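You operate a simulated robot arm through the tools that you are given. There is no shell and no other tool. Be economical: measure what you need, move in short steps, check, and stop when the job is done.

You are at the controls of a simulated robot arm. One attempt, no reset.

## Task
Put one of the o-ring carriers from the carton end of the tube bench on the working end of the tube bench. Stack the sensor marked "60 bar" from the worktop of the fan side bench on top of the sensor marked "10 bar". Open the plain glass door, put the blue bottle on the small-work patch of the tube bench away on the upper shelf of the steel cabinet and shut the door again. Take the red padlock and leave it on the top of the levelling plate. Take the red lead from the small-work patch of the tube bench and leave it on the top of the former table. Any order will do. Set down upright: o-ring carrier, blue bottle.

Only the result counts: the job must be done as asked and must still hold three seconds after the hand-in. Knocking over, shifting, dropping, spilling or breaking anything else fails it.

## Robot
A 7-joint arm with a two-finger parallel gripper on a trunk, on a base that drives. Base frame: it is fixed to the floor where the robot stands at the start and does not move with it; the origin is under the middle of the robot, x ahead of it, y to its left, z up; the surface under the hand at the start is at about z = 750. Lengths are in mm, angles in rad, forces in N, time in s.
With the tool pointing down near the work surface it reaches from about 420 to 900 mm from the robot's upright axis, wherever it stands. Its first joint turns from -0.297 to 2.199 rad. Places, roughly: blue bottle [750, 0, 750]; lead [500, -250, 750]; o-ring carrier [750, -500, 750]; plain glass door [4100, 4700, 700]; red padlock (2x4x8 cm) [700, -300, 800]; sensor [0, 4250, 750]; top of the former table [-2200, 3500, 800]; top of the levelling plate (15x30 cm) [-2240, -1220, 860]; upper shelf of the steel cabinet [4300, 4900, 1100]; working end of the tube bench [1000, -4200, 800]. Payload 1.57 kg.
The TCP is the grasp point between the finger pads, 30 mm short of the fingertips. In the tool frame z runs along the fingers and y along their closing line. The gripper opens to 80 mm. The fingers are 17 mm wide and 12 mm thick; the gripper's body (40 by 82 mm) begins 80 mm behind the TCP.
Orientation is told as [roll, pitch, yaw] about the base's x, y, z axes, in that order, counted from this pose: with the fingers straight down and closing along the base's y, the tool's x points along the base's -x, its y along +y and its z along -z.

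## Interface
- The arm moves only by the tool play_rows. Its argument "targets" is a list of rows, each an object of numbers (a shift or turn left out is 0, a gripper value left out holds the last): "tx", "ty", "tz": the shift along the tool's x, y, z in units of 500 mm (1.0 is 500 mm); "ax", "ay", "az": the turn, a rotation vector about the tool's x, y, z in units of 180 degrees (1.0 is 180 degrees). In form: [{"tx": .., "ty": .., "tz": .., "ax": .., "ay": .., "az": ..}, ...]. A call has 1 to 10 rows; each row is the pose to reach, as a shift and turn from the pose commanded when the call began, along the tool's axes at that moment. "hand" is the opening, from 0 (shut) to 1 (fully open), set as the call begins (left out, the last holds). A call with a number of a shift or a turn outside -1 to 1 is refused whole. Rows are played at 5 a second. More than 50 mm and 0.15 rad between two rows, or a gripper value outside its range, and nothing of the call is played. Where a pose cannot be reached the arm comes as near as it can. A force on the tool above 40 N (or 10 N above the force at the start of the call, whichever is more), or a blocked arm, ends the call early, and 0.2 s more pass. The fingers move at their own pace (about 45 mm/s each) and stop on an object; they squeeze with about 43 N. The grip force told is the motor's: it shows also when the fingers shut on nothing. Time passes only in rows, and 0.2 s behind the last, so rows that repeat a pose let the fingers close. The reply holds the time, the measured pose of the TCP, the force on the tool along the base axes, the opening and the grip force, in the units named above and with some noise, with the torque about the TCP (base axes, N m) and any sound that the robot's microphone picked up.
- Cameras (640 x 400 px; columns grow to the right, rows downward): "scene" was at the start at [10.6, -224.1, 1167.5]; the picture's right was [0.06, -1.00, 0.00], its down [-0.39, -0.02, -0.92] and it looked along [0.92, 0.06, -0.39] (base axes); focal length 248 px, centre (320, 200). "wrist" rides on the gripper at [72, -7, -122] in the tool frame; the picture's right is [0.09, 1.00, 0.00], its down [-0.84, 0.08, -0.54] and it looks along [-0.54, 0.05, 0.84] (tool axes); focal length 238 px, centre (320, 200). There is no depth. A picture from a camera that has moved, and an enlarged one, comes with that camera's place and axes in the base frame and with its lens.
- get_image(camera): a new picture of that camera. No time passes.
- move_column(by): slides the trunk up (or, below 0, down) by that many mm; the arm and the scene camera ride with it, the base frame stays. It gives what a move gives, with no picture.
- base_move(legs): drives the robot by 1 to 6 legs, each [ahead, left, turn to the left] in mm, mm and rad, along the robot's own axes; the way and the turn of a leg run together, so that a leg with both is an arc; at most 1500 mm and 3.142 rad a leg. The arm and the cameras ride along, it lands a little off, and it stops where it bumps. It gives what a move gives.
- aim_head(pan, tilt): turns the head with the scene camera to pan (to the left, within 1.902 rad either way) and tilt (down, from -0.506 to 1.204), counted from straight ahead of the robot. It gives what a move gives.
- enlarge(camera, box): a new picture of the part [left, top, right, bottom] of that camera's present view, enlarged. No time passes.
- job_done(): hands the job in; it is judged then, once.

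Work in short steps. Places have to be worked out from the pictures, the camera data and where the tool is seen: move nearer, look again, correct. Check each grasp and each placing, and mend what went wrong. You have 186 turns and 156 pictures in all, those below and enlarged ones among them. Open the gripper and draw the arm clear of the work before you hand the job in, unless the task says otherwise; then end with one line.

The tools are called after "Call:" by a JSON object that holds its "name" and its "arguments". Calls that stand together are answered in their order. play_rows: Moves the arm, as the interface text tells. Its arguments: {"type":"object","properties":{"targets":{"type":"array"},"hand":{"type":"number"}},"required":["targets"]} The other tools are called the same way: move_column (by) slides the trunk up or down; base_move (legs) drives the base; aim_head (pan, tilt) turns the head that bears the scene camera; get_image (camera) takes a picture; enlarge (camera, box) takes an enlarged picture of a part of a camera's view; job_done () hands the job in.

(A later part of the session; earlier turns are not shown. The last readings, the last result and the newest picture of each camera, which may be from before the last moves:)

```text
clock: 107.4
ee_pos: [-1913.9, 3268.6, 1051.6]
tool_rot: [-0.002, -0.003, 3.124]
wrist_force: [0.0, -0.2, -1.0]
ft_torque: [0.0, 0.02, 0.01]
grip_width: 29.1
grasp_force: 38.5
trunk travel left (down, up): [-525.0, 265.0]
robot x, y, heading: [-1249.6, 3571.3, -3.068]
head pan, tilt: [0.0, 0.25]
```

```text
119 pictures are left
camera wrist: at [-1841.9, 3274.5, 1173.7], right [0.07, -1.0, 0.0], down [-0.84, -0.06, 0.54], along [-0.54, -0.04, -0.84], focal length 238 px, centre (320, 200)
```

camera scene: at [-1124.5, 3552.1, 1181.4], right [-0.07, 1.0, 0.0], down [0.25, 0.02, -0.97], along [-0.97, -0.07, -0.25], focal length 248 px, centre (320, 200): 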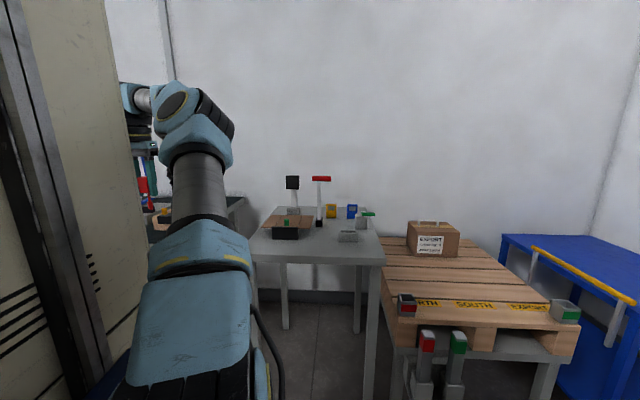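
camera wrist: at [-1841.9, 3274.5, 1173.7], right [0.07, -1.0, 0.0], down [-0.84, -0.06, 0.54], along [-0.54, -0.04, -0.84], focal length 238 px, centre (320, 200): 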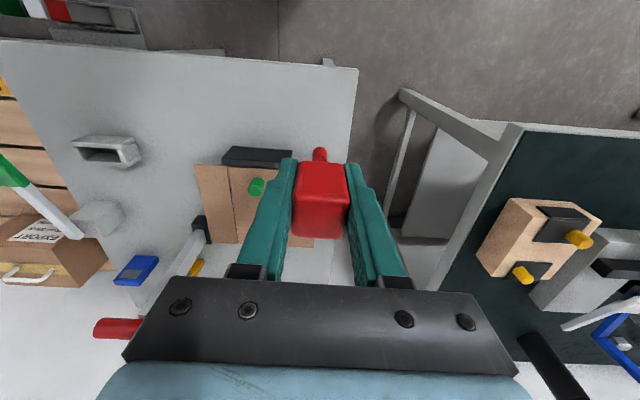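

The lead is over the table; I shift 20 mm inward and lower to just above the surface.

Call:
{"name": "play_rows", "arguments": {"targets": [{"tx": 0.013, "ty": -0.04}, {"tx": 0.013, "ty": -0.04, "tz": 0.08}, {"tx": 0.013, "ty": -0.04, "tz": 0.16}, {"tx": 0.013, "ty": -0.04, "tz": 0.24}, {"tx": 0.013, "ty": -0.04, "tz": 0.32}, {"tx": 0.013, "ty": -0.04, "tz": 0.335}, {"tx": 0.013, "ty": -0.04, "tz": 0.335}]}}

Call:
{"name": "get_image", "arguments": {"camera": "wrist"}}

Call:
{"name": "aim_head", "arguments": {"pan": 0.35, "tilt": 0.5}}

Call:
{"name": "get_image", "arguments": {"camera": "scene"}}

```text
clock: 109.0
ee_pos: [-1910.2, 3293.9, 882.7]
tool_rot: [-0.003, -0.002, 3.124]
wrist_force: [1.1, 0.0, -0.5]
ft_torque: [0.04, -0.04, 0.01]
grip_width: 29.0
grasp_force: 38.8
trunk travel left (down, up): [-525.0, 265.0]
robot x, y, heading: [-1249.0, 3570.5, -3.065]
head pan, tilt: [0.0, 0.25]
```

```text
118 pictures are left
camera wrist: at [-1836.8, 3299.2, 1004.9], right [0.07, -1.0, 0.0], down [-0.84, -0.06, 0.54], along [-0.54, -0.04, -0.84], focal length 238 px, centre (320, 200)
```

wrist: 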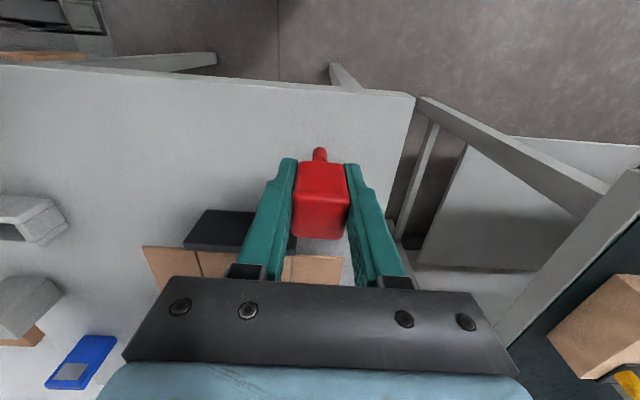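

```text
clock: 109.9
ee_pos: [-1909.0, 3293.7, 883.3]
tool_rot: [-0.003, -0.003, 3.124]
wrist_force: [-0.1, 0.8, -0.7]
ft_torque: [0.0, -0.02, -0.03]
grip_width: 29.0
grasp_force: 39.0
trunk travel left (down, up): [-525.0, 265.0]
robot x, y, heading: [-1251.8, 3574.3, -3.067]
head pan, tilt: [0.351, 0.499]
```

```text
117 pictures are left
camera scene: at [-1272.8, 3768.4, 1158.4], right [-0.41, 0.91, 0.0], down [0.44, 0.2, -0.88], along [-0.8, -0.36, -0.48], focal length 248 px, centre (320, 200)
```

scene: 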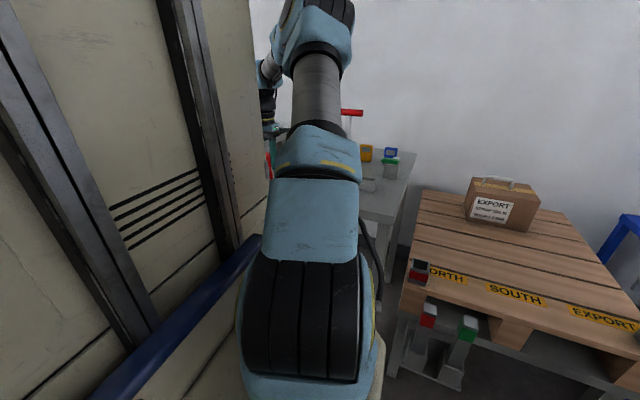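

Creep down to contact.

Call:
{"name": "play_rows", "arguments": {"targets": [{"tz": 0.006}, {"tz": 0.012}, {"tz": 0.018}, {"tz": 0.018}]}}

Call:
{"name": "play_rows", "arguments": {"targets": [{"tz": 0.003}, {"tz": 0.006}, {"tz": 0.006}]}}

```text
clock: 110.9
ee_pos: [-1908.4, 3290.7, 875.2]
tool_rot: [-0.003, -0.003, 3.123]
wrist_force: [-0.4, 0.5, -0.7]
ft_torque: [-0.02, -0.03, -0.02]
grip_width: 28.9
grasp_force: 39.1
trunk travel left (down, up): [-525.0, 265.0]
robot x, y, heading: [-1244.3, 3572.6, -3.063]
head pan, tilt: [0.351, 0.499]
```

```text
clock: 111.7
ee_pos: [-1909.0, 3291.0, 871.8]
tool_rot: [-0.004, -0.004, 3.124]
wrist_force: [-0.4, 1.0, -0.8]
ft_torque: [-0.02, -0.03, -0.01]
grip_width: 29.0
grasp_force: 38.9
trunk travel left (down, up): [-525.0, 265.0]
robot x, y, heading: [-1252.1, 3569.4, -3.064]
head pan, tilt: [0.351, 0.499]
```

Call:
{"name": "play_rows", "arguments": {"targets": [{"tz": 0.003}, {"tz": 0.006}, {"tz": 0.006}]}}

Call:
{"name": "play_rows", "arguments": {"targets": [{"tz": 0.003}, {"tz": 0.004}, {"tz": 0.004}]}}

```text
clock: 112.5
ee_pos: [-1908.6, 3291.5, 870.5]
tool_rot: [-0.004, -0.004, 3.123]
wrist_force: [0.9, 2.8, 10.6]
ft_torque: [0.16, -0.13, -0.01]
grip_width: 29.0
grasp_force: 38.5
trunk travel left (down, up): [-525.0, 265.0]
robot x, y, heading: [-1252.4, 3568.5, -3.073]
head pan, tilt: [0.351, 0.499]
```

```text
clock: 113.3
ee_pos: [-1908.1, 3291.0, 870.0]
tool_rot: [-0.002, -0.007, 3.123]
wrist_force: [-0.1, 7.5, 30.8]
ft_torque: [0.5, 0.12, -0.03]
grip_width: 29.1
grasp_force: 39.1
trunk travel left (down, up): [-525.0, 265.0]
robot x, y, heading: [-1248.4, 3568.9, -3.062]
head pan, tilt: [0.351, 0.499]
```

Contact. Relieve 2.5 mm and release.

Call:
{"name": "play_rows", "arguments": {"targets": [{"tz": -0.004}, {"tz": -0.005}]}}

Call:
{"name": "play_rows", "arguments": {"targets": [{"tz": 0}, {"tz": 0}, {"tz": 0}, {"tz": 0}, {"tz": 0}], "hand": 0.8}}

Call:
{"name": "get_image", "arguments": {"camera": "wrist"}}

```text
clock: 113.9
ee_pos: [-1908.4, 3288.2, 869.6]
tool_rot: [-0.004, -0.003, 3.122]
wrist_force: [-3.1, 5.7, 17.1]
ft_torque: [0.37, 0.24, -0.03]
grip_width: 29.3
grasp_force: 39.2
trunk travel left (down, up): [-525.0, 265.0]
robot x, y, heading: [-1251.2, 3571.6, -3.064]
head pan, tilt: [0.351, 0.499]
```

```text
clock: 115.1
ee_pos: [-1909.0, 3290.0, 869.2]
tool_rot: [-0.003, -0.003, 3.123]
wrist_force: [-0.5, 0.2, 0.0]
ft_torque: [0.01, 0.05, 0.02]
grip_width: 64.1
grasp_force: 0.0
trunk travel left (down, up): [-525.0, 265.0]
robot x, y, heading: [-1250.6, 3571.6, -3.063]
head pan, tilt: [0.351, 0.499]
```

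```text
116 pictures are left
camera wrist: at [-1836.3, 3294.3, 991.6], right [0.07, -1.0, 0.0], down [-0.84, -0.06, 0.54], along [-0.54, -0.04, -0.84], focal length 238 px, centre (320, 200)
```

wrist: 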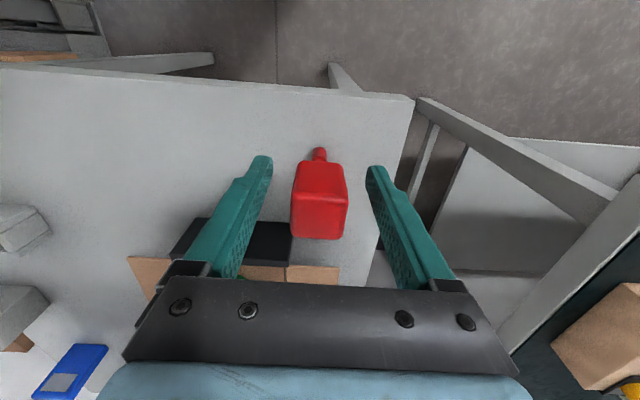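

Lead stands on the former table. Retreat up, back off, and turn to the fan bench.

Call:
{"name": "play_rows", "arguments": {"targets": [{"tz": -0.1}, {"tz": -0.2}, {"tz": -0.3}, {"tz": -0.4}]}}

Call:
{"name": "get_image", "arguments": {"camera": "wrist"}}

Call:
{"name": "base_move", "arguments": {"legs": [[-100, 0, 0], [0, 0, 3.066]]}}

Call:
{"name": "aim_head", "arguments": {"pan": 0.3, "tilt": 0.35}}

Call:
{"name": "get_image", "arguments": {"camera": "scene"}}

```text
clock: 116.1
ee_pos: [-1908.5, 3288.8, 1067.8]
tool_rot: [-0.004, -0.004, 3.124]
wrist_force: [0.3, -0.1, 0.0]
ft_torque: [-0.04, -0.01, -0.01]
grip_width: 64.1
grasp_force: 0.1
trunk travel left (down, up): [-525.0, 265.0]
robot x, y, heading: [-1251.8, 3568.4, -3.066]
head pan, tilt: [0.351, 0.499]
```

```text
115 pictures are left
camera wrist: at [-1835.8, 3295.1, 1190.4], right [0.07, -1.0, -0.01], down [-0.84, -0.07, 0.54], along [-0.54, -0.04, -0.84], focal length 238 px, centre (320, 200)
```

wrist: 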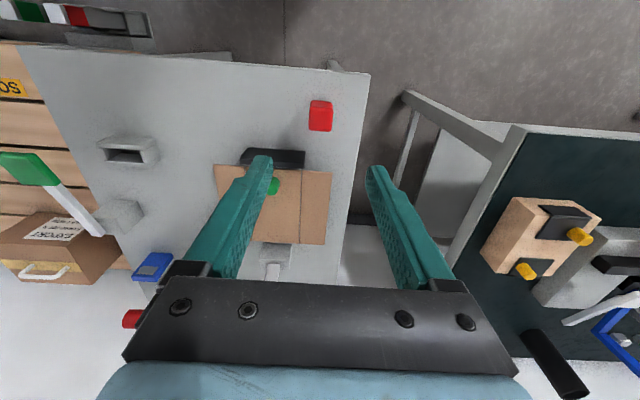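

```text
clock: 124.4
ee_pos: [-476.5, 3816.3, 1069.2]
tool_rot: [-0.003, -0.004, -0.084]
wrist_force: [-0.7, 0.3, 0.6]
ft_torque: [-0.03, 0.03, 0.02]
grip_width: 64.2
grasp_force: 0.0
trunk travel left (down, up): [-525.0, 265.0]
robot x, y, heading: [-1150.1, 3579.8, 0.01]
head pan, tilt: [0.351, 0.499]
```

```text
clock: 125.1
ee_pos: [-476.5, 3816.3, 1068.8]
tool_rot: [-0.004, -0.002, -0.082]
wrist_force: [-0.4, -1.0, 0.2]
ft_torque: [0.0, -0.02, 0.0]
grip_width: 64.0
grasp_force: 0.1
trunk travel left (down, up): [-525.0, 265.0]
robot x, y, heading: [-1151.0, 3576.4, 0.011]
head pan, tilt: [0.3, 0.351]
```

```text
114 pictures are left
camera scene: at [-1141.7, 3376.0, 1171.9], right [0.31, -0.95, 0.0], down [-0.33, -0.11, -0.94], along [0.89, 0.29, -0.34], focal length 248 px, centre (320, 200)
```

scene: 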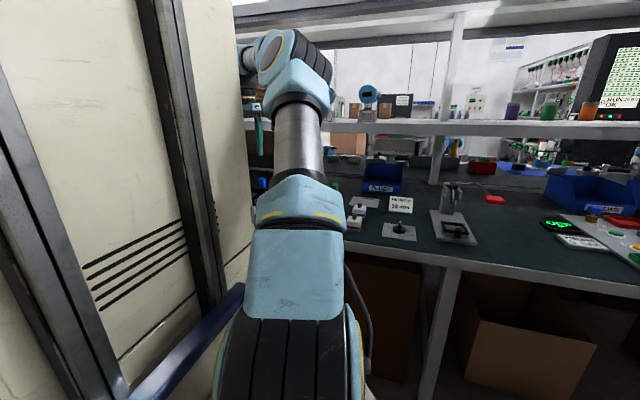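

Lead fine. Sensors are further left; sidestep left 500 mm and look.

Call:
{"name": "base_move", "arguments": {"legs": [[0, 550, 0]]}}

Call:
{"name": "get_image", "arguments": {"camera": "scene"}}

Call:
{"name": "get_image", "arguments": {"camera": "wrist"}}

```text
clock: 128.3
ee_pos: [-484.9, 4370.2, 1068.5]
tool_rot: [-0.004, -0.003, -0.079]
wrist_force: [-0.2, -0.5, 0.9]
ft_torque: [0.0, 0.0, 0.0]
grip_width: 64.0
grasp_force: 0.0
trunk travel left (down, up): [-525.0, 265.0]
robot x, y, heading: [-1154.5, 4128.5, 0.018]
head pan, tilt: [0.3, 0.351]
```

```text
113 pictures are left
camera scene: at [-1147.6, 3927.8, 1172.0], right [0.31, -0.95, 0.0], down [-0.33, -0.11, -0.94], along [0.89, 0.29, -0.34], focal length 248 px, centre (320, 200)
```

scene: 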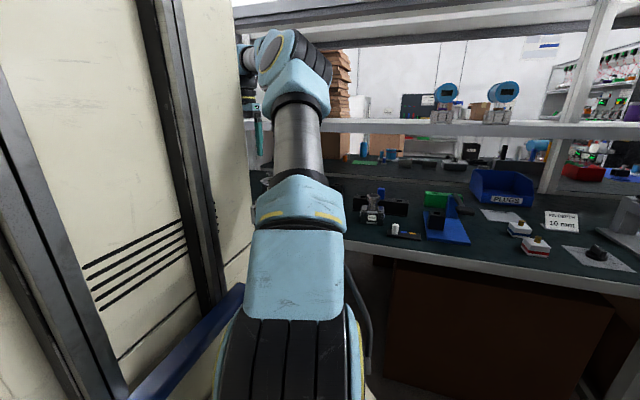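

```text
112 pictures are left
camera wrist: at [-556.8, 4371.5, 1190.5], right [-0.01, 1.0, 0.0], down [0.84, 0.01, 0.55], along [0.55, 0.0, -0.84], focal length 238 px, centre (320, 200)
```

wrist: 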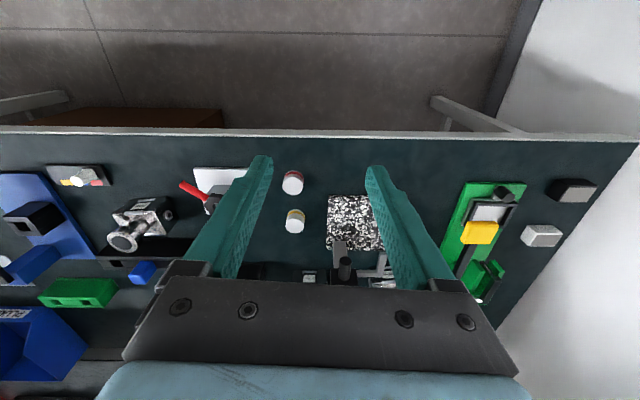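

Call:
{"name": "enlarge", "arguments": {"camera": "wrist", "box": [180, 140, 400, 290]}}

Call:
{"name": "enlarge", "arguments": {"camera": "scene", "box": [340, 170, 640, 280]}}

```text
2.67 times, centred on (290, 215) of wrist
camera zoom: at [-556.8, 4371.5, 1190.5], right [-0.01, 1.0, 0.0], down [0.84, 0.01, 0.55], along [0.55, 0.0, -0.84], focal length 636 px, centre (400, 160)
```

zoom: 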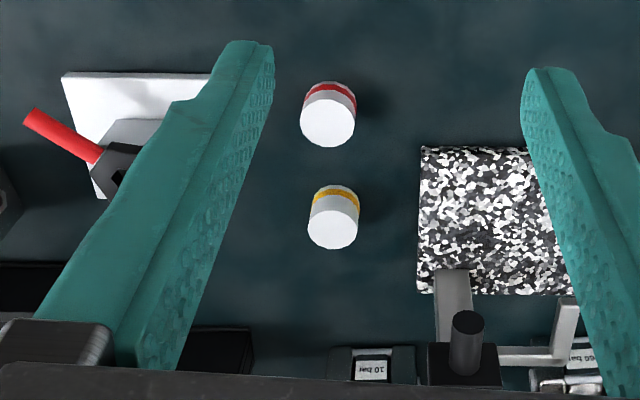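

```text
2.13 times, centred on (490, 225) of scene
camera zoom: at [-1147.6, 3927.8, 1172.0], right [0.31, -0.95, 0.0], down [-0.33, -0.11, -0.94], along [0.89, 0.29, -0.34], focal length 528 px, centre (-43, 147)
```

zoom: 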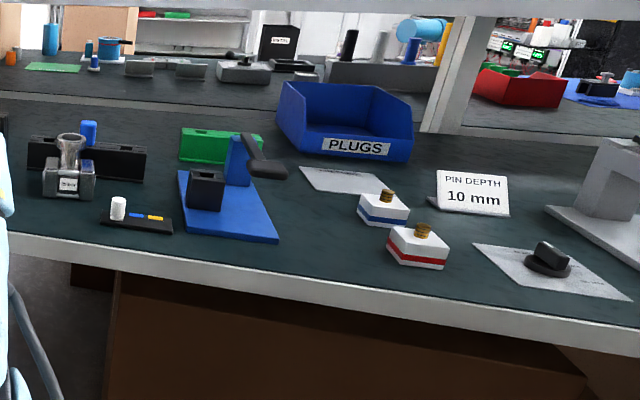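

The "10 bar" label is near (-30,4350) and "60 bar" near (-47,4550). Drive closer and slightly left.

Call:
{"name": "base_move", "arguments": {"legs": [[0, 130, -0.018], [310, 0, 0]]}}

Call:
{"name": "get_image", "arguments": {"camera": "wrist"}}

```text
clock: 131.3
ee_pos: [-167.3, 4486.4, 1068.9]
tool_rot: [-0.004, -0.003, -0.104]
wrist_force: [0.3, -0.7, 0.5]
ft_torque: [0.03, -0.03, 0.01]
grip_width: 63.9
grasp_force: 0.0
trunk travel left (down, up): [-525.0, 265.0]
robot x, y, heading: [-848.5, 4259.8, -0.011]
head pan, tilt: [0.3, 0.351]
```

```text
109 pictures are left
camera wrist: at [-240.1, 4488.5, 1190.5], right [0.01, 1.0, 0.0], down [0.84, -0.01, 0.54], along [0.54, -0.01, -0.84], focal length 238 px, centre (320, 200)
```

wrist: 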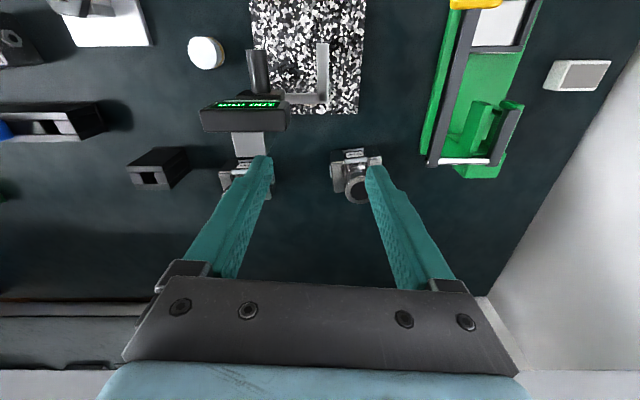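

Move the hand 90 mm forward so the fingers no longer hide the sensors.

Call:
{"name": "play_rows", "arguments": {"targets": [{"tx": -0.09}, {"tx": -0.18}, {"tx": -0.18}], "hand": 1}}

Call:
{"name": "get_image", "arguments": {"camera": "wrist"}}

Call:
{"name": "enlarge", "arguments": {"camera": "wrist", "box": [200, 60, 400, 185]}}

```text
clock: 132.1
ee_pos: [-96.9, 4462.7, 1057.9]
tool_rot: [-0.004, -0.004, -0.104]
wrist_force: [-0.4, -0.6, 0.6]
ft_torque: [-0.03, 0.01, -0.02]
grip_width: 80.2
grasp_force: 0.0
out of reach, approached as far as the arm can: row 2, 3
trunk travel left (down, up): [-525.0, 265.0]
robot x, y, heading: [-845.8, 4260.2, -0.008]
head pan, tilt: [0.3, 0.351]
```

```text
108 pictures are left
camera wrist: at [-168.9, 4464.4, 1180.4], right [0.01, 1.0, 0.0], down [0.84, -0.01, 0.55], along [0.54, -0.01, -0.84], focal length 238 px, centre (320, 200)
```

wrist: 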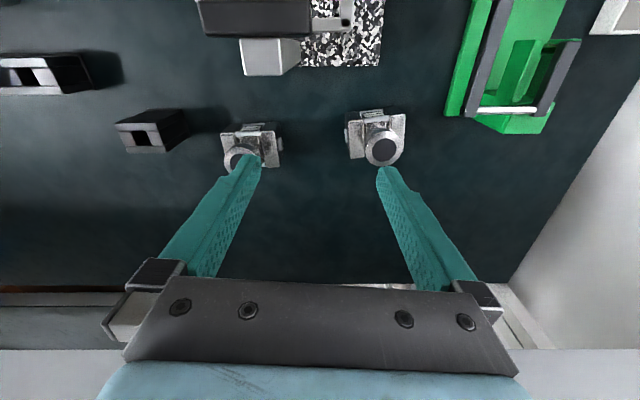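

```text
3.20 times, centred on (300, 122) of wrist
camera zoom: at [-168.9, 4464.4, 1180.4], right [0.01, 1.0, 0.0], down [0.84, -0.01, 0.55], along [0.54, -0.01, -0.84], focal length 763 px, centre (384, 448)
```

zoom: 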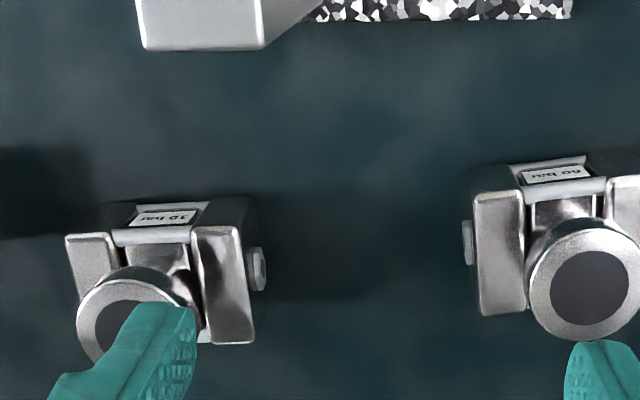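

Left sensor is "10 bar", right one "60 bar". I need their shape, so I take an oblique, lower view of the 60 bar sensor, staying clear of the tall dial stand at (-188,4418).

Call:
{"name": "play_rows", "arguments": {"targets": [{"tx": 0.04, "ty": 0.08}, {"tx": 0.08, "ty": 0.164}, {"tx": 0.14, "ty": 0.164, "tz": 0.06}, {"tx": 0.204, "ty": 0.164, "tz": 0.12}, {"tx": 0.204, "ty": 0.164, "tz": 0.19}, {"tx": 0.204, "ty": 0.164, "tz": 0.25}, {"tx": 0.204, "ty": 0.164, "tz": 0.25}]}}

Call:
{"name": "get_image", "arguments": {"camera": "wrist"}}

```text
clock: 133.7
ee_pos: [-191.2, 4554.8, 934.0]
tool_rot: [-0.004, -0.004, -0.104]
wrist_force: [0.2, -1.0, 0.2]
ft_torque: [-0.02, 0.0, 0.01]
grip_width: 80.1
grasp_force: 0.1
out of reach, approached as far as the arm can: row 1, 2, 3
trunk travel left (down, up): [-525.0, 265.0]
robot x, y, heading: [-848.3, 4263.6, -0.009]
head pan, tilt: [0.3, 0.351]
```

```text
106 pictures are left
camera wrist: at [-263.2, 4556.8, 1054.4], right [0.01, 1.0, 0.0], down [0.84, -0.01, 0.55], along [0.54, -0.01, -0.84], focal length 238 px, centre (320, 200)
```

wrist: 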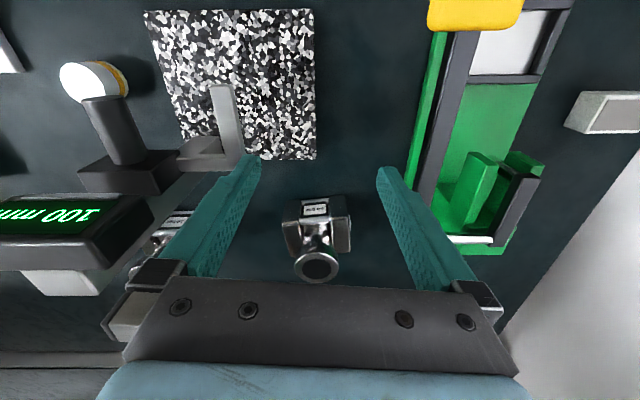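

Call:
{"name": "enlarge", "arguments": {"camera": "wrist", "box": [260, 180, 380, 290]}}

```text
3.64 times, centred on (320, 235) of wrist
camera zoom: at [-263.2, 4556.8, 1054.4], right [0.01, 1.0, 0.0], down [0.84, -0.01, 0.55], along [0.54, -0.01, -0.84], focal length 867 px, centre (320, 73)
```

zoom: 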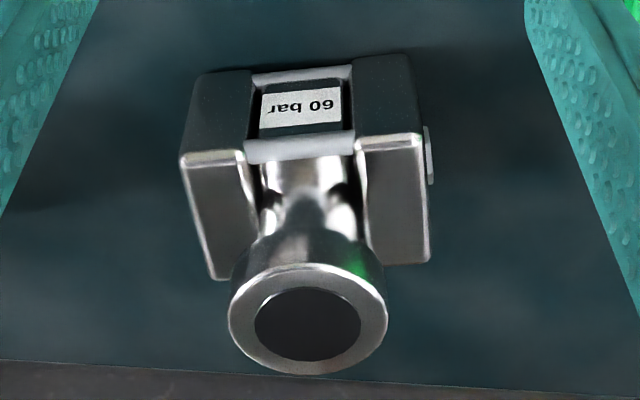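

The sensor is a block (~60×88×50 mm) with a flared horn up to z≈857, rim ~53 mm wide. I'll grip the horn rim. First raise the trunk for reach and shift the base left.

Call:
{"name": "move_column", "arguments": {"by": 150}}

Call:
{"name": "base_move", "arguments": {"legs": [[0, 110, 0]]}}

```text
clock: 135.4
ee_pos: [-189.6, 4553.9, 1082.0]
tool_rot: [-0.004, -0.003, -0.104]
wrist_force: [0.1, 0.2, -0.7]
ft_torque: [-0.04, 0.0, -0.01]
grip_width: 80.1
grasp_force: 0.0
trunk travel left (down, up): [-675.0, 115.0]
robot x, y, heading: [-846.1, 4266.3, -0.014]
head pan, tilt: [0.3, 0.351]
```

```text
clock: 136.6
ee_pos: [-190.9, 4668.1, 1082.7]
tool_rot: [-0.003, -0.003, -0.099]
wrist_force: [0.3, 0.2, -0.6]
ft_torque: [0.0, 0.01, 0.01]
grip_width: 79.8
grasp_force: 0.0
trunk travel left (down, up): [-675.0, 115.0]
robot x, y, heading: [-847.1, 4372.1, -0.001]
head pan, tilt: [0.3, 0.351]
```

Move above the 60 bar sensor at z≈960.

Call:
{"name": "play_rows", "arguments": {"targets": [{"tx": -0.06, "ty": -0.05}, {"tx": -0.12, "ty": -0.1}, {"tx": -0.19, "ty": -0.15}, {"tx": -0.26, "ty": -0.205}, {"tx": -0.32, "ty": -0.205}, {"tx": -0.32, "ty": -0.205, "tz": 0.08}, {"tx": -0.32, "ty": -0.205, "tz": 0.16}, {"tx": -0.32, "ty": -0.205, "tz": 0.24}, {"tx": -0.32, "ty": -0.205, "tz": 0.24}]}}

Call:
{"name": "get_image", "arguments": {"camera": "wrist"}}

```text
clock: 138.6
ee_pos: [-40.8, 4551.3, 966.3]
tool_rot: [-0.002, -0.004, -0.099]
wrist_force: [-0.8, 0.5, 0.6]
ft_torque: [0.0, -0.01, 0.01]
grip_width: 80.0
grasp_force: 0.0
trunk travel left (down, up): [-675.0, 115.0]
robot x, y, heading: [-844.0, 4369.7, -0.01]
head pan, tilt: [0.3, 0.351]
```

```text
104 pictures are left
camera wrist: at [-112.7, 4552.9, 1086.4], right [0.01, 1.0, 0.0], down [0.84, 0.0, 0.55], along [0.55, -0.01, -0.84], focal length 238 px, centre (320, 200)
```

wrist: 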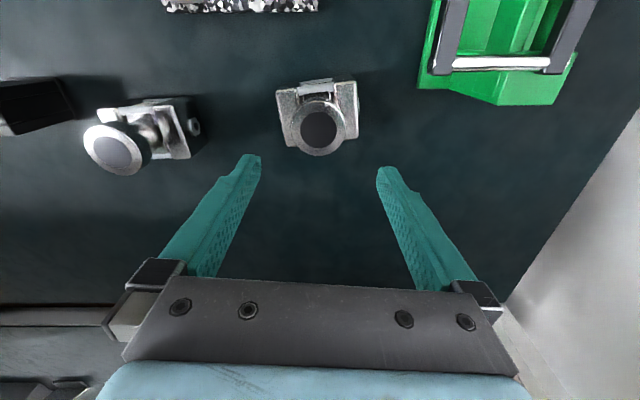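

Horn centre reads (-46,4549), rim top z≈862. Aligning, then descending to z≈845 and closing on the horn.

Call:
{"name": "play_rows", "arguments": {"targets": [{"tx": 0.01, "ty": -0.004}, {"tx": 0.01, "ty": -0.004, "tz": 0.08}, {"tx": 0.01, "ty": -0.004, "tz": 0.16}, {"tx": 0.01, "ty": -0.004, "tz": 0.22}, {"tx": 0.01, "ty": -0.004, "tz": 0.242}, {"tx": 0.01, "ty": -0.004, "tz": 0.242}]}}

Call:
{"name": "get_image", "arguments": {"camera": "wrist"}}

```text
clock: 140.0
ee_pos: [-44.5, 4547.8, 847.8]
tool_rot: [0.0, -0.006, -0.1]
wrist_force: [-4.5, 0.2, 22.8]
ft_torque: [0.59, 0.24, 0.12]
grip_width: 79.0
grasp_force: 0.1
trunk travel left (down, up): [-675.0, 115.0]
robot x, y, heading: [-849.4, 4372.6, -0.004]
head pan, tilt: [0.3, 0.351]
```

```text
103 pictures are left
camera wrist: at [-117.2, 4549.4, 969.3], right [0.01, 1.0, 0.0], down [0.84, -0.01, 0.55], along [0.55, -0.01, -0.84], focal length 238 px, centre (320, 200)
```

wrist: 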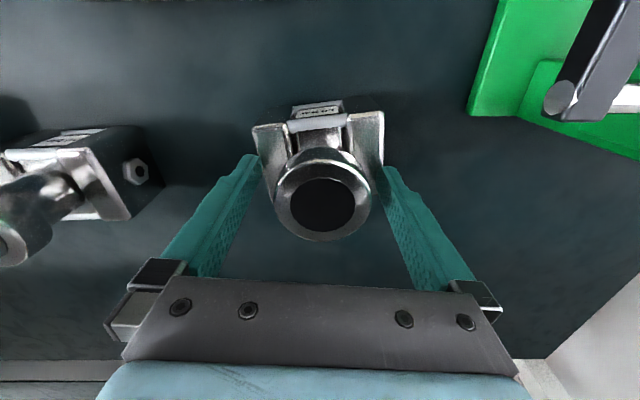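

The tips touched the block's shoulders (23 N) at tip z≈817. I raise 5 mm, then close on the horn.

Call:
{"name": "play_rows", "arguments": {"targets": [{"tz": -0.012}, {"tz": -0.012}]}}

Call:
{"name": "play_rows", "arguments": {"targets": [{"tz": 0}, {"tz": 0}, {"tz": 0}, {"tz": 0}, {"tz": 0}], "hand": 0}}

Call:
{"name": "get_image", "arguments": {"camera": "wrist"}}

```text
clock: 140.6
ee_pos: [-45.5, 4546.3, 848.7]
tool_rot: [-0.006, -0.001, -0.099]
wrist_force: [2.6, 0.1, 2.4]
ft_torque: [0.15, -0.06, -0.09]
grip_width: 79.9
grasp_force: 0.2
trunk travel left (down, up): [-675.0, 115.0]
robot x, y, heading: [-844.3, 4373.9, -0.007]
head pan, tilt: [0.3, 0.351]
```

```text
clock: 141.8
ee_pos: [-45.5, 4546.6, 848.6]
tool_rot: [-0.006, -0.004, -0.099]
wrist_force: [-2.3, 1.7, -0.4]
ft_torque: [0.4, 0.4, 0.01]
grip_width: 50.4
grasp_force: 43.3
trunk travel left (down, up): [-675.0, 115.0]
robot x, y, heading: [-845.6, 4371.6, -0.008]
head pan, tilt: [0.3, 0.351]
```

```text
102 pictures are left
camera wrist: at [-118.6, 4549.0, 970.7], right [0.01, 1.0, 0.0], down [0.84, 0.0, 0.54], along [0.54, -0.01, -0.84], focal length 238 px, centre (320, 200)
```

wrist: 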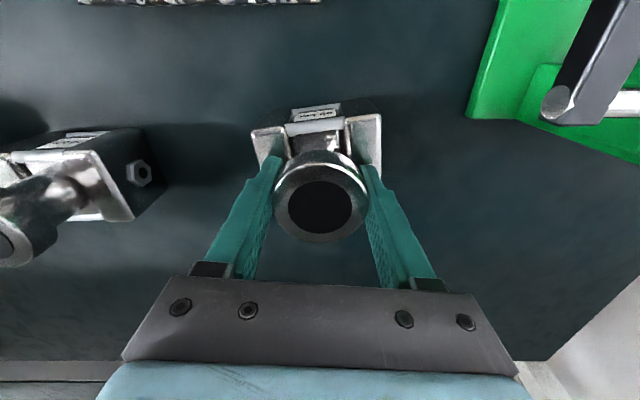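

Held on the horn (50.4 mm). Lift 140 mm straight up.

Call:
{"name": "play_rows", "arguments": {"targets": [{"tz": -0.04}, {"tz": -0.1}, {"tz": -0.16}, {"tz": -0.22}, {"tz": -0.28}, {"tz": -0.28}]}}

Call:
{"name": "get_image", "arguments": {"camera": "wrist"}}

```text
clock: 143.2
ee_pos: [-47.7, 4548.2, 990.5]
tool_rot: [-0.005, -0.003, -0.101]
wrist_force: [0.3, 0.2, -10.1]
ft_torque: [0.01, 0.0, 0.02]
grip_width: 50.2
grasp_force: 43.1
trunk travel left (down, up): [-675.0, 115.0]
robot x, y, heading: [-846.5, 4370.3, -0.007]
head pan, tilt: [0.3, 0.351]
```

```text
101 pictures are left
camera wrist: at [-118.5, 4550.1, 1111.8], right [0.01, 1.0, 0.0], down [0.84, 0.0, 0.54], along [0.54, -0.01, -0.84], focal length 238 px, centre (320, 200)
```

wrist: 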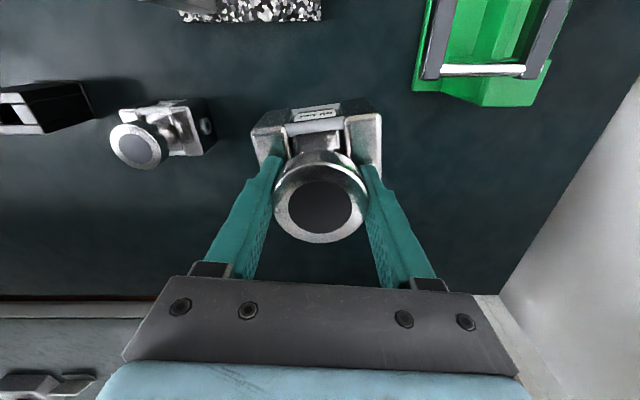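

About 1 kg, hanging balanced. 10 bar horn reads (-30,4352). Move halfway for a closer measurement.

Call:
{"name": "play_rows", "arguments": {"targets": [{"tx": -0.013, "ty": -0.048}, {"tx": -0.027, "ty": -0.096}, {"tx": -0.04, "ty": -0.144}, {"tx": -0.054, "ty": -0.192}, {"tx": -0.054, "ty": -0.192}, {"tx": -0.054, "ty": -0.192}]}}

Call:
{"name": "enlarge", "arguments": {"camera": "wrist", "box": [160, 80, 400, 230]}}

```text
clock: 144.6
ee_pos: [-28.0, 4449.8, 988.9]
tool_rot: [-0.004, -0.004, -0.099]
wrist_force: [-0.6, 0.0, -11.3]
ft_torque: [-0.03, -0.03, 0.02]
grip_width: 50.5
grasp_force: 42.4
trunk travel left (down, up): [-675.0, 115.0]
robot x, y, heading: [-847.0, 4372.9, -0.005]
head pan, tilt: [0.3, 0.351]
```

```text
2.67 times, centred on (280, 155) of wrist
camera zoom: at [-101.0, 4451.6, 1110.4], right [0.01, 1.0, 0.0], down [0.84, 0.0, 0.54], along [0.54, -0.01, -0.84], focal length 636 px, centre (427, 320)
```

zoom: 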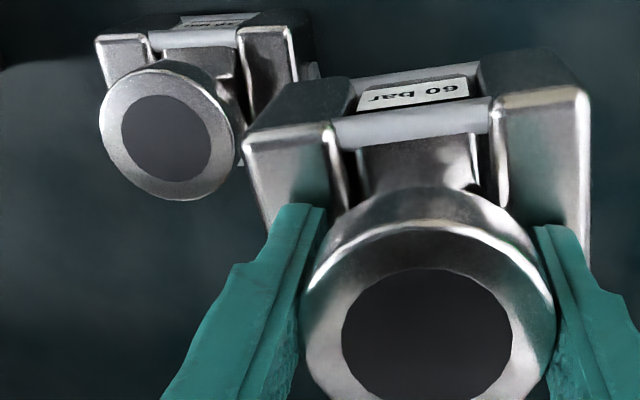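

10 bar horn centre refined to (-27.5,4348.5). Move over it.

Call:
{"name": "play_rows", "arguments": {"targets": [{"tx": -0.006, "ty": -0.05}, {"tx": -0.011, "ty": -0.1}, {"tx": -0.017, "ty": -0.15}, {"tx": -0.022, "ty": -0.2015}, {"tx": -0.022, "ty": -0.2015}, {"tx": -0.022, "ty": -0.2015}]}}

Call:
{"name": "get_image", "arguments": {"camera": "wrist"}}

```text
clock: 146.0
ee_pos: [-30.8, 4349.3, 987.2]
tool_rot: [-0.004, -0.004, -0.101]
wrist_force: [-0.4, 0.9, -10.6]
ft_torque: [0.04, 0.01, 0.01]
grip_width: 50.4
grasp_force: 43.4
trunk travel left (down, up): [-675.0, 115.0]
robot x, y, heading: [-844.9, 4371.9, -0.01]
head pan, tilt: [0.3, 0.351]
```

```text
99 pictures are left
camera wrist: at [-103.7, 4351.3, 1109.4], right [0.01, 1.0, 0.0], down [0.84, 0.0, 0.54], along [0.54, -0.01, -0.84], focal length 238 px, centre (320, 200)
```

wrist: 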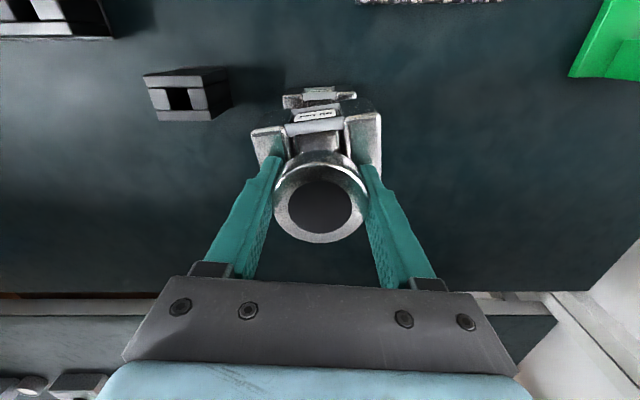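

Adjust 3.5 mm in x and lower slowly toward contact (expected TCP z≈961).

Call:
{"name": "play_rows", "arguments": {"targets": [{"tx": -0.007}, {"tx": -0.007, "tz": 0.012}, {"tx": -0.007, "tz": 0.024}, {"tx": -0.007, "tz": 0.034}, {"tx": -0.007, "tz": 0.034}]}}

Call:
{"name": "play_rows", "arguments": {"targets": [{"tz": 0.003}, {"tz": 0.006}, {"tz": 0.006}]}}

```text
clock: 147.2
ee_pos: [-24.4, 4348.5, 972.1]
tool_rot: [-0.003, -0.003, -0.098]
wrist_force: [-0.4, -0.2, -10.3]
ft_torque: [-0.04, -0.02, -0.01]
grip_width: 50.4
grasp_force: 42.7
trunk travel left (down, up): [-675.0, 115.0]
robot x, y, heading: [-848.3, 4372.2, -0.006]
head pan, tilt: [0.3, 0.351]
```

```text
clock: 148.0
ee_pos: [-24.9, 4348.7, 969.8]
tool_rot: [-0.004, -0.003, -0.098]
wrist_force: [0.4, -1.0, -10.1]
ft_torque: [0.01, 0.0, -0.03]
grip_width: 50.4
grasp_force: 43.0
trunk travel left (down, up): [-675.0, 115.0]
robot x, y, heading: [-844.2, 4372.5, -0.007]
head pan, tilt: [0.3, 0.351]
```

Call:
{"name": "play_rows", "arguments": {"targets": [{"tx": 0.004, "tz": 0.003}, {"tx": 0.004, "tz": 0.006}, {"tx": 0.004, "tz": 0.008}, {"tx": 0.004, "tz": 0.008}]}}

Call:
{"name": "play_rows", "arguments": {"targets": [{"tz": 0.003}, {"tz": 0.006}, {"tz": 0.006}]}}

```text
clock: 149.0
ee_pos: [-27.3, 4348.0, 965.8]
tool_rot: [-0.002, -0.003, -0.101]
wrist_force: [0.7, 0.2, -9.7]
ft_torque: [-0.02, -0.02, 0.0]
grip_width: 50.4
grasp_force: 42.5
trunk travel left (down, up): [-675.0, 115.0]
robot x, y, heading: [-847.3, 4374.3, -0.003]
head pan, tilt: [0.3, 0.351]
```

```text
clock: 149.8
ee_pos: [-25.1, 4348.5, 964.0]
tool_rot: [-0.004, -0.004, -0.1]
wrist_force: [-0.6, 1.1, -9.8]
ft_torque: [-0.03, 0.01, -0.01]
grip_width: 50.3
grasp_force: 43.2
trunk travel left (down, up): [-675.0, 115.0]
robot x, y, heading: [-845.8, 4370.9, -0.002]
head pan, tilt: [0.3, 0.351]
```

Call:
{"name": "play_rows", "arguments": {"targets": [{"tz": 0.003}, {"tz": 0.006}, {"tz": 0.006}]}}

Call:
{"name": "play_rows", "arguments": {"targets": [{"tz": 0.003}, {"tz": 0.006}, {"tz": 0.006}]}}

Call:
{"name": "get_image", "arguments": {"camera": "wrist"}}

```text
clock: 150.6
ee_pos: [-26.8, 4348.4, 959.7]
tool_rot: [-0.004, -0.003, -0.1]
wrist_force: [0.2, 0.1, -11.0]
ft_torque: [0.0, 0.05, 0.01]
grip_width: 50.3
grasp_force: 43.8
trunk travel left (down, up): [-675.0, 115.0]
robot x, y, heading: [-847.6, 4374.3, -0.007]
head pan, tilt: [0.3, 0.351]
```

```text
clock: 151.4
ee_pos: [-25.4, 4348.2, 956.4]
tool_rot: [-0.004, -0.004, -0.101]
wrist_force: [-0.8, 0.3, -3.0]
ft_torque: [0.14, 0.18, 0.0]
grip_width: 50.4
grasp_force: 42.9
trunk travel left (down, up): [-675.0, 115.0]
robot x, y, heading: [-847.6, 4373.8, -0.005]
head pan, tilt: [0.3, 0.351]
```

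```text
98 pictures are left
camera wrist: at [-98.5, 4349.8, 1078.8], right [0.01, 1.0, 0.0], down [0.84, 0.0, 0.55], along [0.55, -0.01, -0.84], focal length 238 px, centre (320, 200)
```

wrist: 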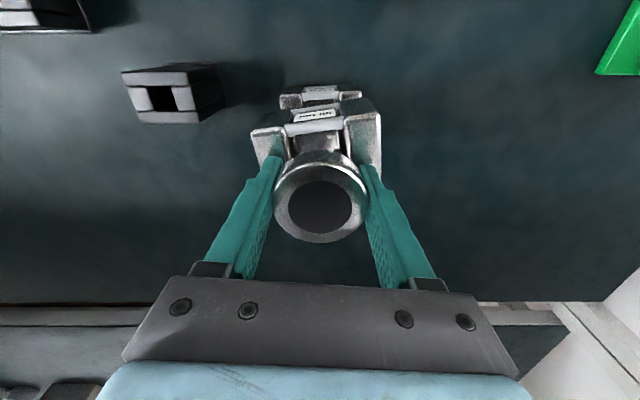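

Contact begins at TCP z≈956. Press slightly more to seat it.

Call:
{"name": "play_rows", "arguments": {"targets": [{"tz": 0.002}, {"tz": 0.004}, {"tz": 0.004}]}}

```text
clock: 152.2
ee_pos: [-25.7, 4348.6, 957.8]
tool_rot: [-0.003, -0.008, -0.099]
wrist_force: [4.4, 0.8, 10.4]
ft_torque: [0.29, 0.07, -0.04]
grip_width: 50.1
grasp_force: 43.5
trunk travel left (down, up): [-675.0, 115.0]
robot x, y, heading: [-847.7, 4373.3, -0.005]
head pan, tilt: [0.3, 0.351]
```

Seated. Reduce the push slightly and open.

Call:
{"name": "play_rows", "arguments": {"targets": [{"tz": -0.002}, {"tz": -0.002}]}}

Call:
{"name": "play_rows", "arguments": {"targets": [{"tz": 0}, {"tz": 0}, {"tz": 0}, {"tz": 0}, {"tz": 0}], "hand": 0.95}}

Call:
{"name": "get_image", "arguments": {"camera": "wrist"}}

```text
clock: 152.8
ee_pos: [-26.2, 4348.4, 956.7]
tool_rot: [-0.004, -0.007, -0.1]
wrist_force: [7.6, -0.4, 16.5]
ft_torque: [0.34, -0.09, -0.13]
grip_width: 50.5
grasp_force: 42.8
trunk travel left (down, up): [-675.0, 115.0]
robot x, y, heading: [-849.1, 4369.2, -0.007]
head pan, tilt: [0.3, 0.351]
```

```text
clock: 154.0
ee_pos: [-27.3, 4348.1, 955.2]
tool_rot: [-0.006, -0.003, -0.101]
wrist_force: [-2.2, -3.6, 13.9]
ft_torque: [0.46, 0.14, 0.12]
grip_width: 73.5
grasp_force: 0.1
trunk travel left (down, up): [-675.0, 115.0]
robot x, y, heading: [-847.0, 4371.6, -0.007]
head pan, tilt: [0.3, 0.351]
```

```text
97 pictures are left
camera wrist: at [-100.0, 4350.1, 1077.7], right [0.01, 1.0, 0.0], down [0.84, 0.0, 0.55], along [0.55, -0.01, -0.84], focal length 238 px, centre (320, 200)
```

wrist: 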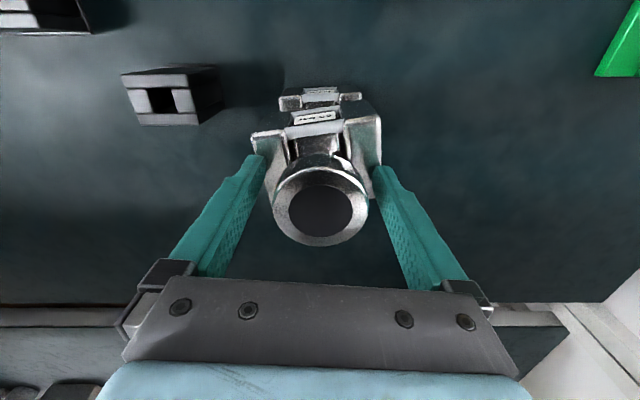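

The open tips rest lightly on the shoulders; raise straight up slowly and check.

Call:
{"name": "play_rows", "arguments": {"targets": [{"tz": -0.008}, {"tz": -0.016}, {"tz": -0.03}, {"tz": -0.06}, {"tz": -0.06}]}}

Call:
{"name": "get_image", "arguments": {"camera": "wrist"}}

```text
clock: 155.2
ee_pos: [-26.8, 4348.6, 986.1]
tool_rot: [-0.003, -0.003, -0.099]
wrist_force: [0.3, -0.4, -0.3]
ft_torque: [0.01, 0.0, 0.03]
grip_width: 75.8
grasp_force: 0.0
trunk travel left (down, up): [-675.0, 115.0]
robot x, y, heading: [-841.0, 4373.2, -0.001]
head pan, tilt: [0.3, 0.351]
```

```text
96 pictures are left
camera wrist: at [-99.6, 4350.4, 1106.9], right [0.01, 1.0, 0.0], down [0.84, 0.0, 0.54], along [0.54, -0.01, -0.84], focal length 238 px, centre (320, 200)
```

wrist: 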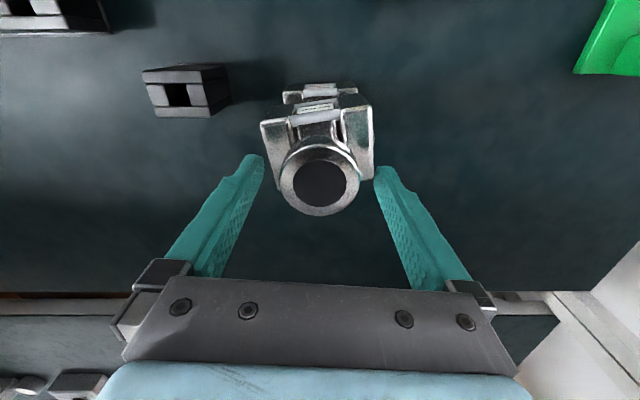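

Stacked and standing. Raise further and take one more look to verify it's level.

Call:
{"name": "play_rows", "arguments": {"targets": [{"tz": -0.08}, {"tz": -0.16}, {"tx": 0.06, "tz": -0.2}, {"tx": 0.16, "tz": -0.2}, {"tx": 0.24, "tz": -0.2}]}}

Call:
{"name": "enlarge", "arguments": {"camera": "wrist", "box": [220, 120, 420, 290]}}

```text
clock: 156.4
ee_pos: [-145.2, 4363.1, 1083.4]
tool_rot: [-0.004, -0.004, -0.1]
wrist_force: [0.8, -0.4, -0.8]
ft_torque: [0.03, 0.02, -0.01]
grip_width: 75.9
grasp_force: 0.1
trunk travel left (down, up): [-675.0, 115.0]
robot x, y, heading: [-846.0, 4372.4, -0.004]
head pan, tilt: [0.3, 0.351]
```

```text
2.35 times, centred on (320, 205) of wrist
camera zoom: at [-217.6, 4365.5, 1205.9], right [0.01, 1.0, 0.0], down [0.84, 0.0, 0.55], along [0.54, -0.01, -0.84], focal length 561 px, centre (320, 188)
```

zoom: 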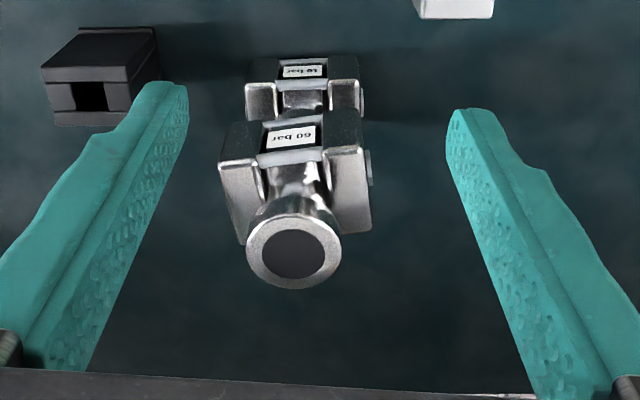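

Good stack. Now drive back to the tube bench for an o-ring carrier.

Call:
{"name": "base_move", "arguments": {"legs": [[-320, 0, 0], [0, 0, -1.567], [1500, 0, 0], [1500, 0, 0], [1100, 0, 0], [0, 0, 1.57]]}}

```text
clock: 185.1
ee_pos: [-463.2, 348.7, 1083.9]
tool_rot: [-0.003, -0.005, -0.095]
wrist_force: [0.0, -0.3, 0.5]
ft_torque: [0.02, 0.0, 0.0]
grip_width: 76.0
grasp_force: 0.2
trunk travel left (down, up): [-675.0, 115.0]
robot x, y, heading: [-1162.5, 357.2, 0.002]
head pan, tilt: [0.3, 0.351]
```

Position the hand over the grey carrier at (658,-481).

Call:
{"name": "base_move", "arguments": {"legs": [[0, -830, 0], [1090, 0, 0]]}}

Call:
{"name": "get_image", "arguments": {"camera": "wrist"}}

```text
clock: 194.7
ee_pos: [638.5, -440.3, 1085.1]
tool_rot: [-0.004, -0.003, -0.076]
wrist_force: [-0.1, 0.2, 0.2]
ft_torque: [0.02, -0.01, 0.01]
grip_width: 75.9
grasp_force: 0.0
trunk travel left (down, up): [-675.0, 115.0]
robot x, y, heading: [-64.7, -445.6, 0.019]
head pan, tilt: [0.3, 0.351]
```

```text
94 pictures are left
camera wrist: at [565.2, -439.5, 1206.2], right [-0.01, 1.0, 0.0], down [0.84, 0.01, 0.55], along [0.55, 0.0, -0.84], focal length 238 px, centre (320, 200)
```

wrist: 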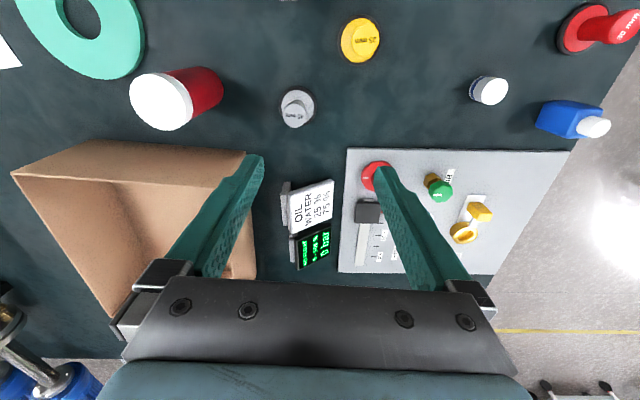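

Grey carrier at about (658,-482), top ≈812. Descend to z≈900 above it and check.

Call:
{"name": "play_rows", "arguments": {"targets": [{"tx": -0.045, "ty": -0.08}, {"tx": -0.045, "ty": -0.08, "tz": 0.1}, {"tx": -0.045, "ty": -0.08, "tz": 0.2}, {"tx": -0.045, "ty": -0.08, "tz": 0.3}, {"tx": -0.045, "ty": -0.08, "tz": 0.37}, {"tx": -0.045, "ty": -0.08, "tz": 0.37}], "hand": 0.8}}

Call:
{"name": "get_image", "arguments": {"camera": "wrist"}}

```text
clock: 196.1
ee_pos: [659.3, -479.3, 900.9]
tool_rot: [-0.002, -0.004, -0.077]
wrist_force: [-0.2, 0.4, -0.4]
ft_torque: [-0.03, -0.03, -0.03]
grip_width: 64.1
grasp_force: 0.0
trunk travel left (down, up): [-675.0, 115.0]
robot x, y, heading: [-61.4, -445.5, 0.021]
head pan, tilt: [0.3, 0.351]
```

```text
93 pictures are left
camera wrist: at [586.2, -480.2, 1021.8], right [-0.01, 1.0, 0.0], down [0.84, 0.01, 0.55], along [0.55, 0.0, -0.84], focal length 238 px, centre (320, 200)
```

wrist: 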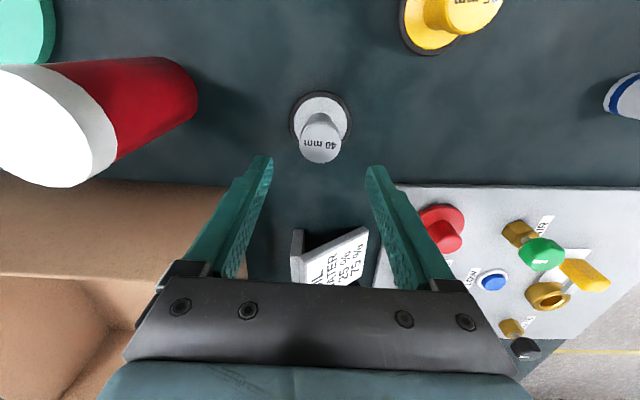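

Aligned. Descend to z≈803 and close on the knob.

Call:
{"name": "play_rows", "arguments": {"targets": [{"tz": 0.08, "ty": -0.002}, {"tz": 0.15, "ty": -0.002}, {"tz": 0.196, "ty": -0.002}, {"tz": 0.196, "ty": -0.002}]}}

Call:
{"name": "play_rows", "arguments": {"targets": [{"tz": 0}, {"tz": 0}, {"tz": 0}, {"tz": 0}], "hand": 0}}

Call:
{"name": "play_rows", "arguments": {"targets": [{"tz": -0.06}, {"tz": -0.15}, {"tz": -0.24}, {"tz": -0.34}, {"tz": -0.44}, {"tz": -0.5}]}}

Call:
{"name": "get_image", "arguments": {"camera": "wrist"}}

```text
clock: 197.1
ee_pos: [656.2, -481.0, 799.7]
tool_rot: [-0.003, -0.006, -0.077]
wrist_force: [-0.2, -1.0, -0.2]
ft_torque: [-0.04, -0.02, 0.02]
grip_width: 64.2
grasp_force: 0.0
trunk travel left (down, up): [-675.0, 115.0]
robot x, y, heading: [-60.6, -448.3, 0.019]
head pan, tilt: [0.3, 0.351]
```

```text
clock: 198.1
ee_pos: [656.4, -481.1, 800.2]
tool_rot: [-0.003, -0.004, -0.076]
wrist_force: [-0.3, -0.3, 0.5]
ft_torque: [0.03, 0.04, 0.03]
grip_width: 36.6
grasp_force: 35.4
trunk travel left (down, up): [-675.0, 115.0]
robot x, y, heading: [-59.5, -445.3, 0.017]
head pan, tilt: [0.3, 0.351]
```

```text
clock: 199.5
ee_pos: [661.1, -481.4, 1053.4]
tool_rot: [-0.003, -0.004, -0.078]
wrist_force: [0.5, 0.0, 0.4]
ft_torque: [-0.01, 0.02, 0.01]
grip_width: 36.5
grasp_force: 43.3
trunk travel left (down, up): [-675.0, 115.0]
robot x, y, heading: [-61.0, -446.8, 0.02]
head pan, tilt: [0.3, 0.351]
```

```text
92 pictures are left
camera wrist: at [588.3, -480.4, 1175.7], right [-0.01, 1.0, 0.0], down [0.84, 0.01, 0.54], along [0.54, 0.0, -0.84], focal length 238 px, centre (320, 200)
```

wrist: 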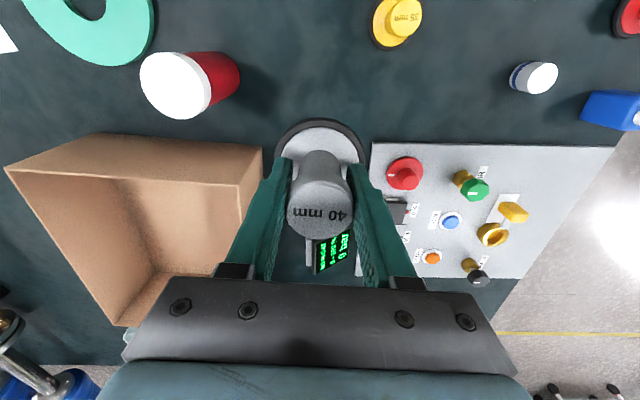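

Carrier held. Back off and drive along the bench toward its working end.

Call:
{"name": "base_move", "arguments": {"legs": [[-350, 0, -0.02], [0, -1500, 0], [0, -1500, 0], [0, -550, 0]]}}

Call:
{"name": "aim_head", "arguments": {"pan": -0.2, "tilt": 0.4}}

Call:
{"name": "get_image", "arguments": {"camera": "scene"}}

```text
clock: 218.9
ee_pos: [231.4, -4131.8, 1055.0]
tool_rot: [-0.003, -0.003, -0.121]
wrist_force: [0.1, -0.2, 0.3]
ft_torque: [0.0, 0.0, 0.0]
grip_width: 36.4
grasp_force: 43.1
trunk travel left (down, up): [-675.0, 115.0]
robot x, y, heading: [-492.4, -4066.7, -0.025]
head pan, tilt: [0.3, 0.351]
```

```text
clock: 219.8
ee_pos: [230.9, -4130.6, 1053.7]
tool_rot: [-0.005, -0.004, -0.12]
wrist_force: [-0.7, 0.0, -0.1]
ft_torque: [0.02, 0.02, 0.0]
grip_width: 36.8
grasp_force: 42.6
trunk travel left (down, up): [-675.0, 115.0]
robot x, y, heading: [-490.8, -4062.2, -0.032]
head pan, tilt: [-0.201, 0.4]
```

```text
91 pictures are left
camera scene: at [-487.7, -4313.5, 1317.4], right [-0.22, -0.97, 0.0], down [-0.38, 0.09, -0.92], along [0.9, -0.21, -0.39], focal length 248 px, centre (320, 200)
```

scene: 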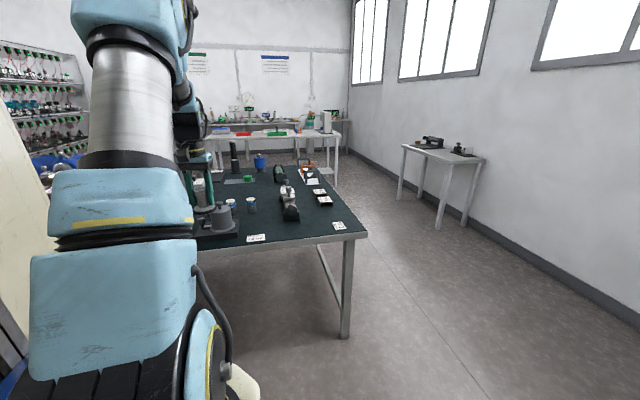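

Call:
{"name": "enlarge", "arguments": {"camera": "scene", "box": [180, 140, 380, 265]}}

```text
3.20 times, centred on (280, 202) of scene
camera zoom: at [-487.7, -4313.5, 1317.4], right [-0.22, -0.97, 0.0], down [-0.38, 0.09, -0.92], along [0.9, -0.21, -0.39], focal length 792 px, centre (448, 192)
```

zoom: 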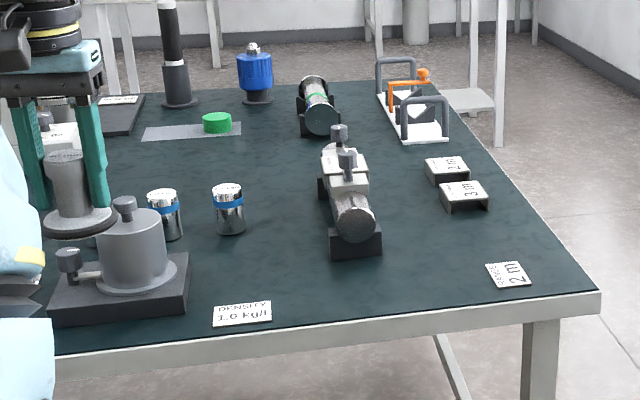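

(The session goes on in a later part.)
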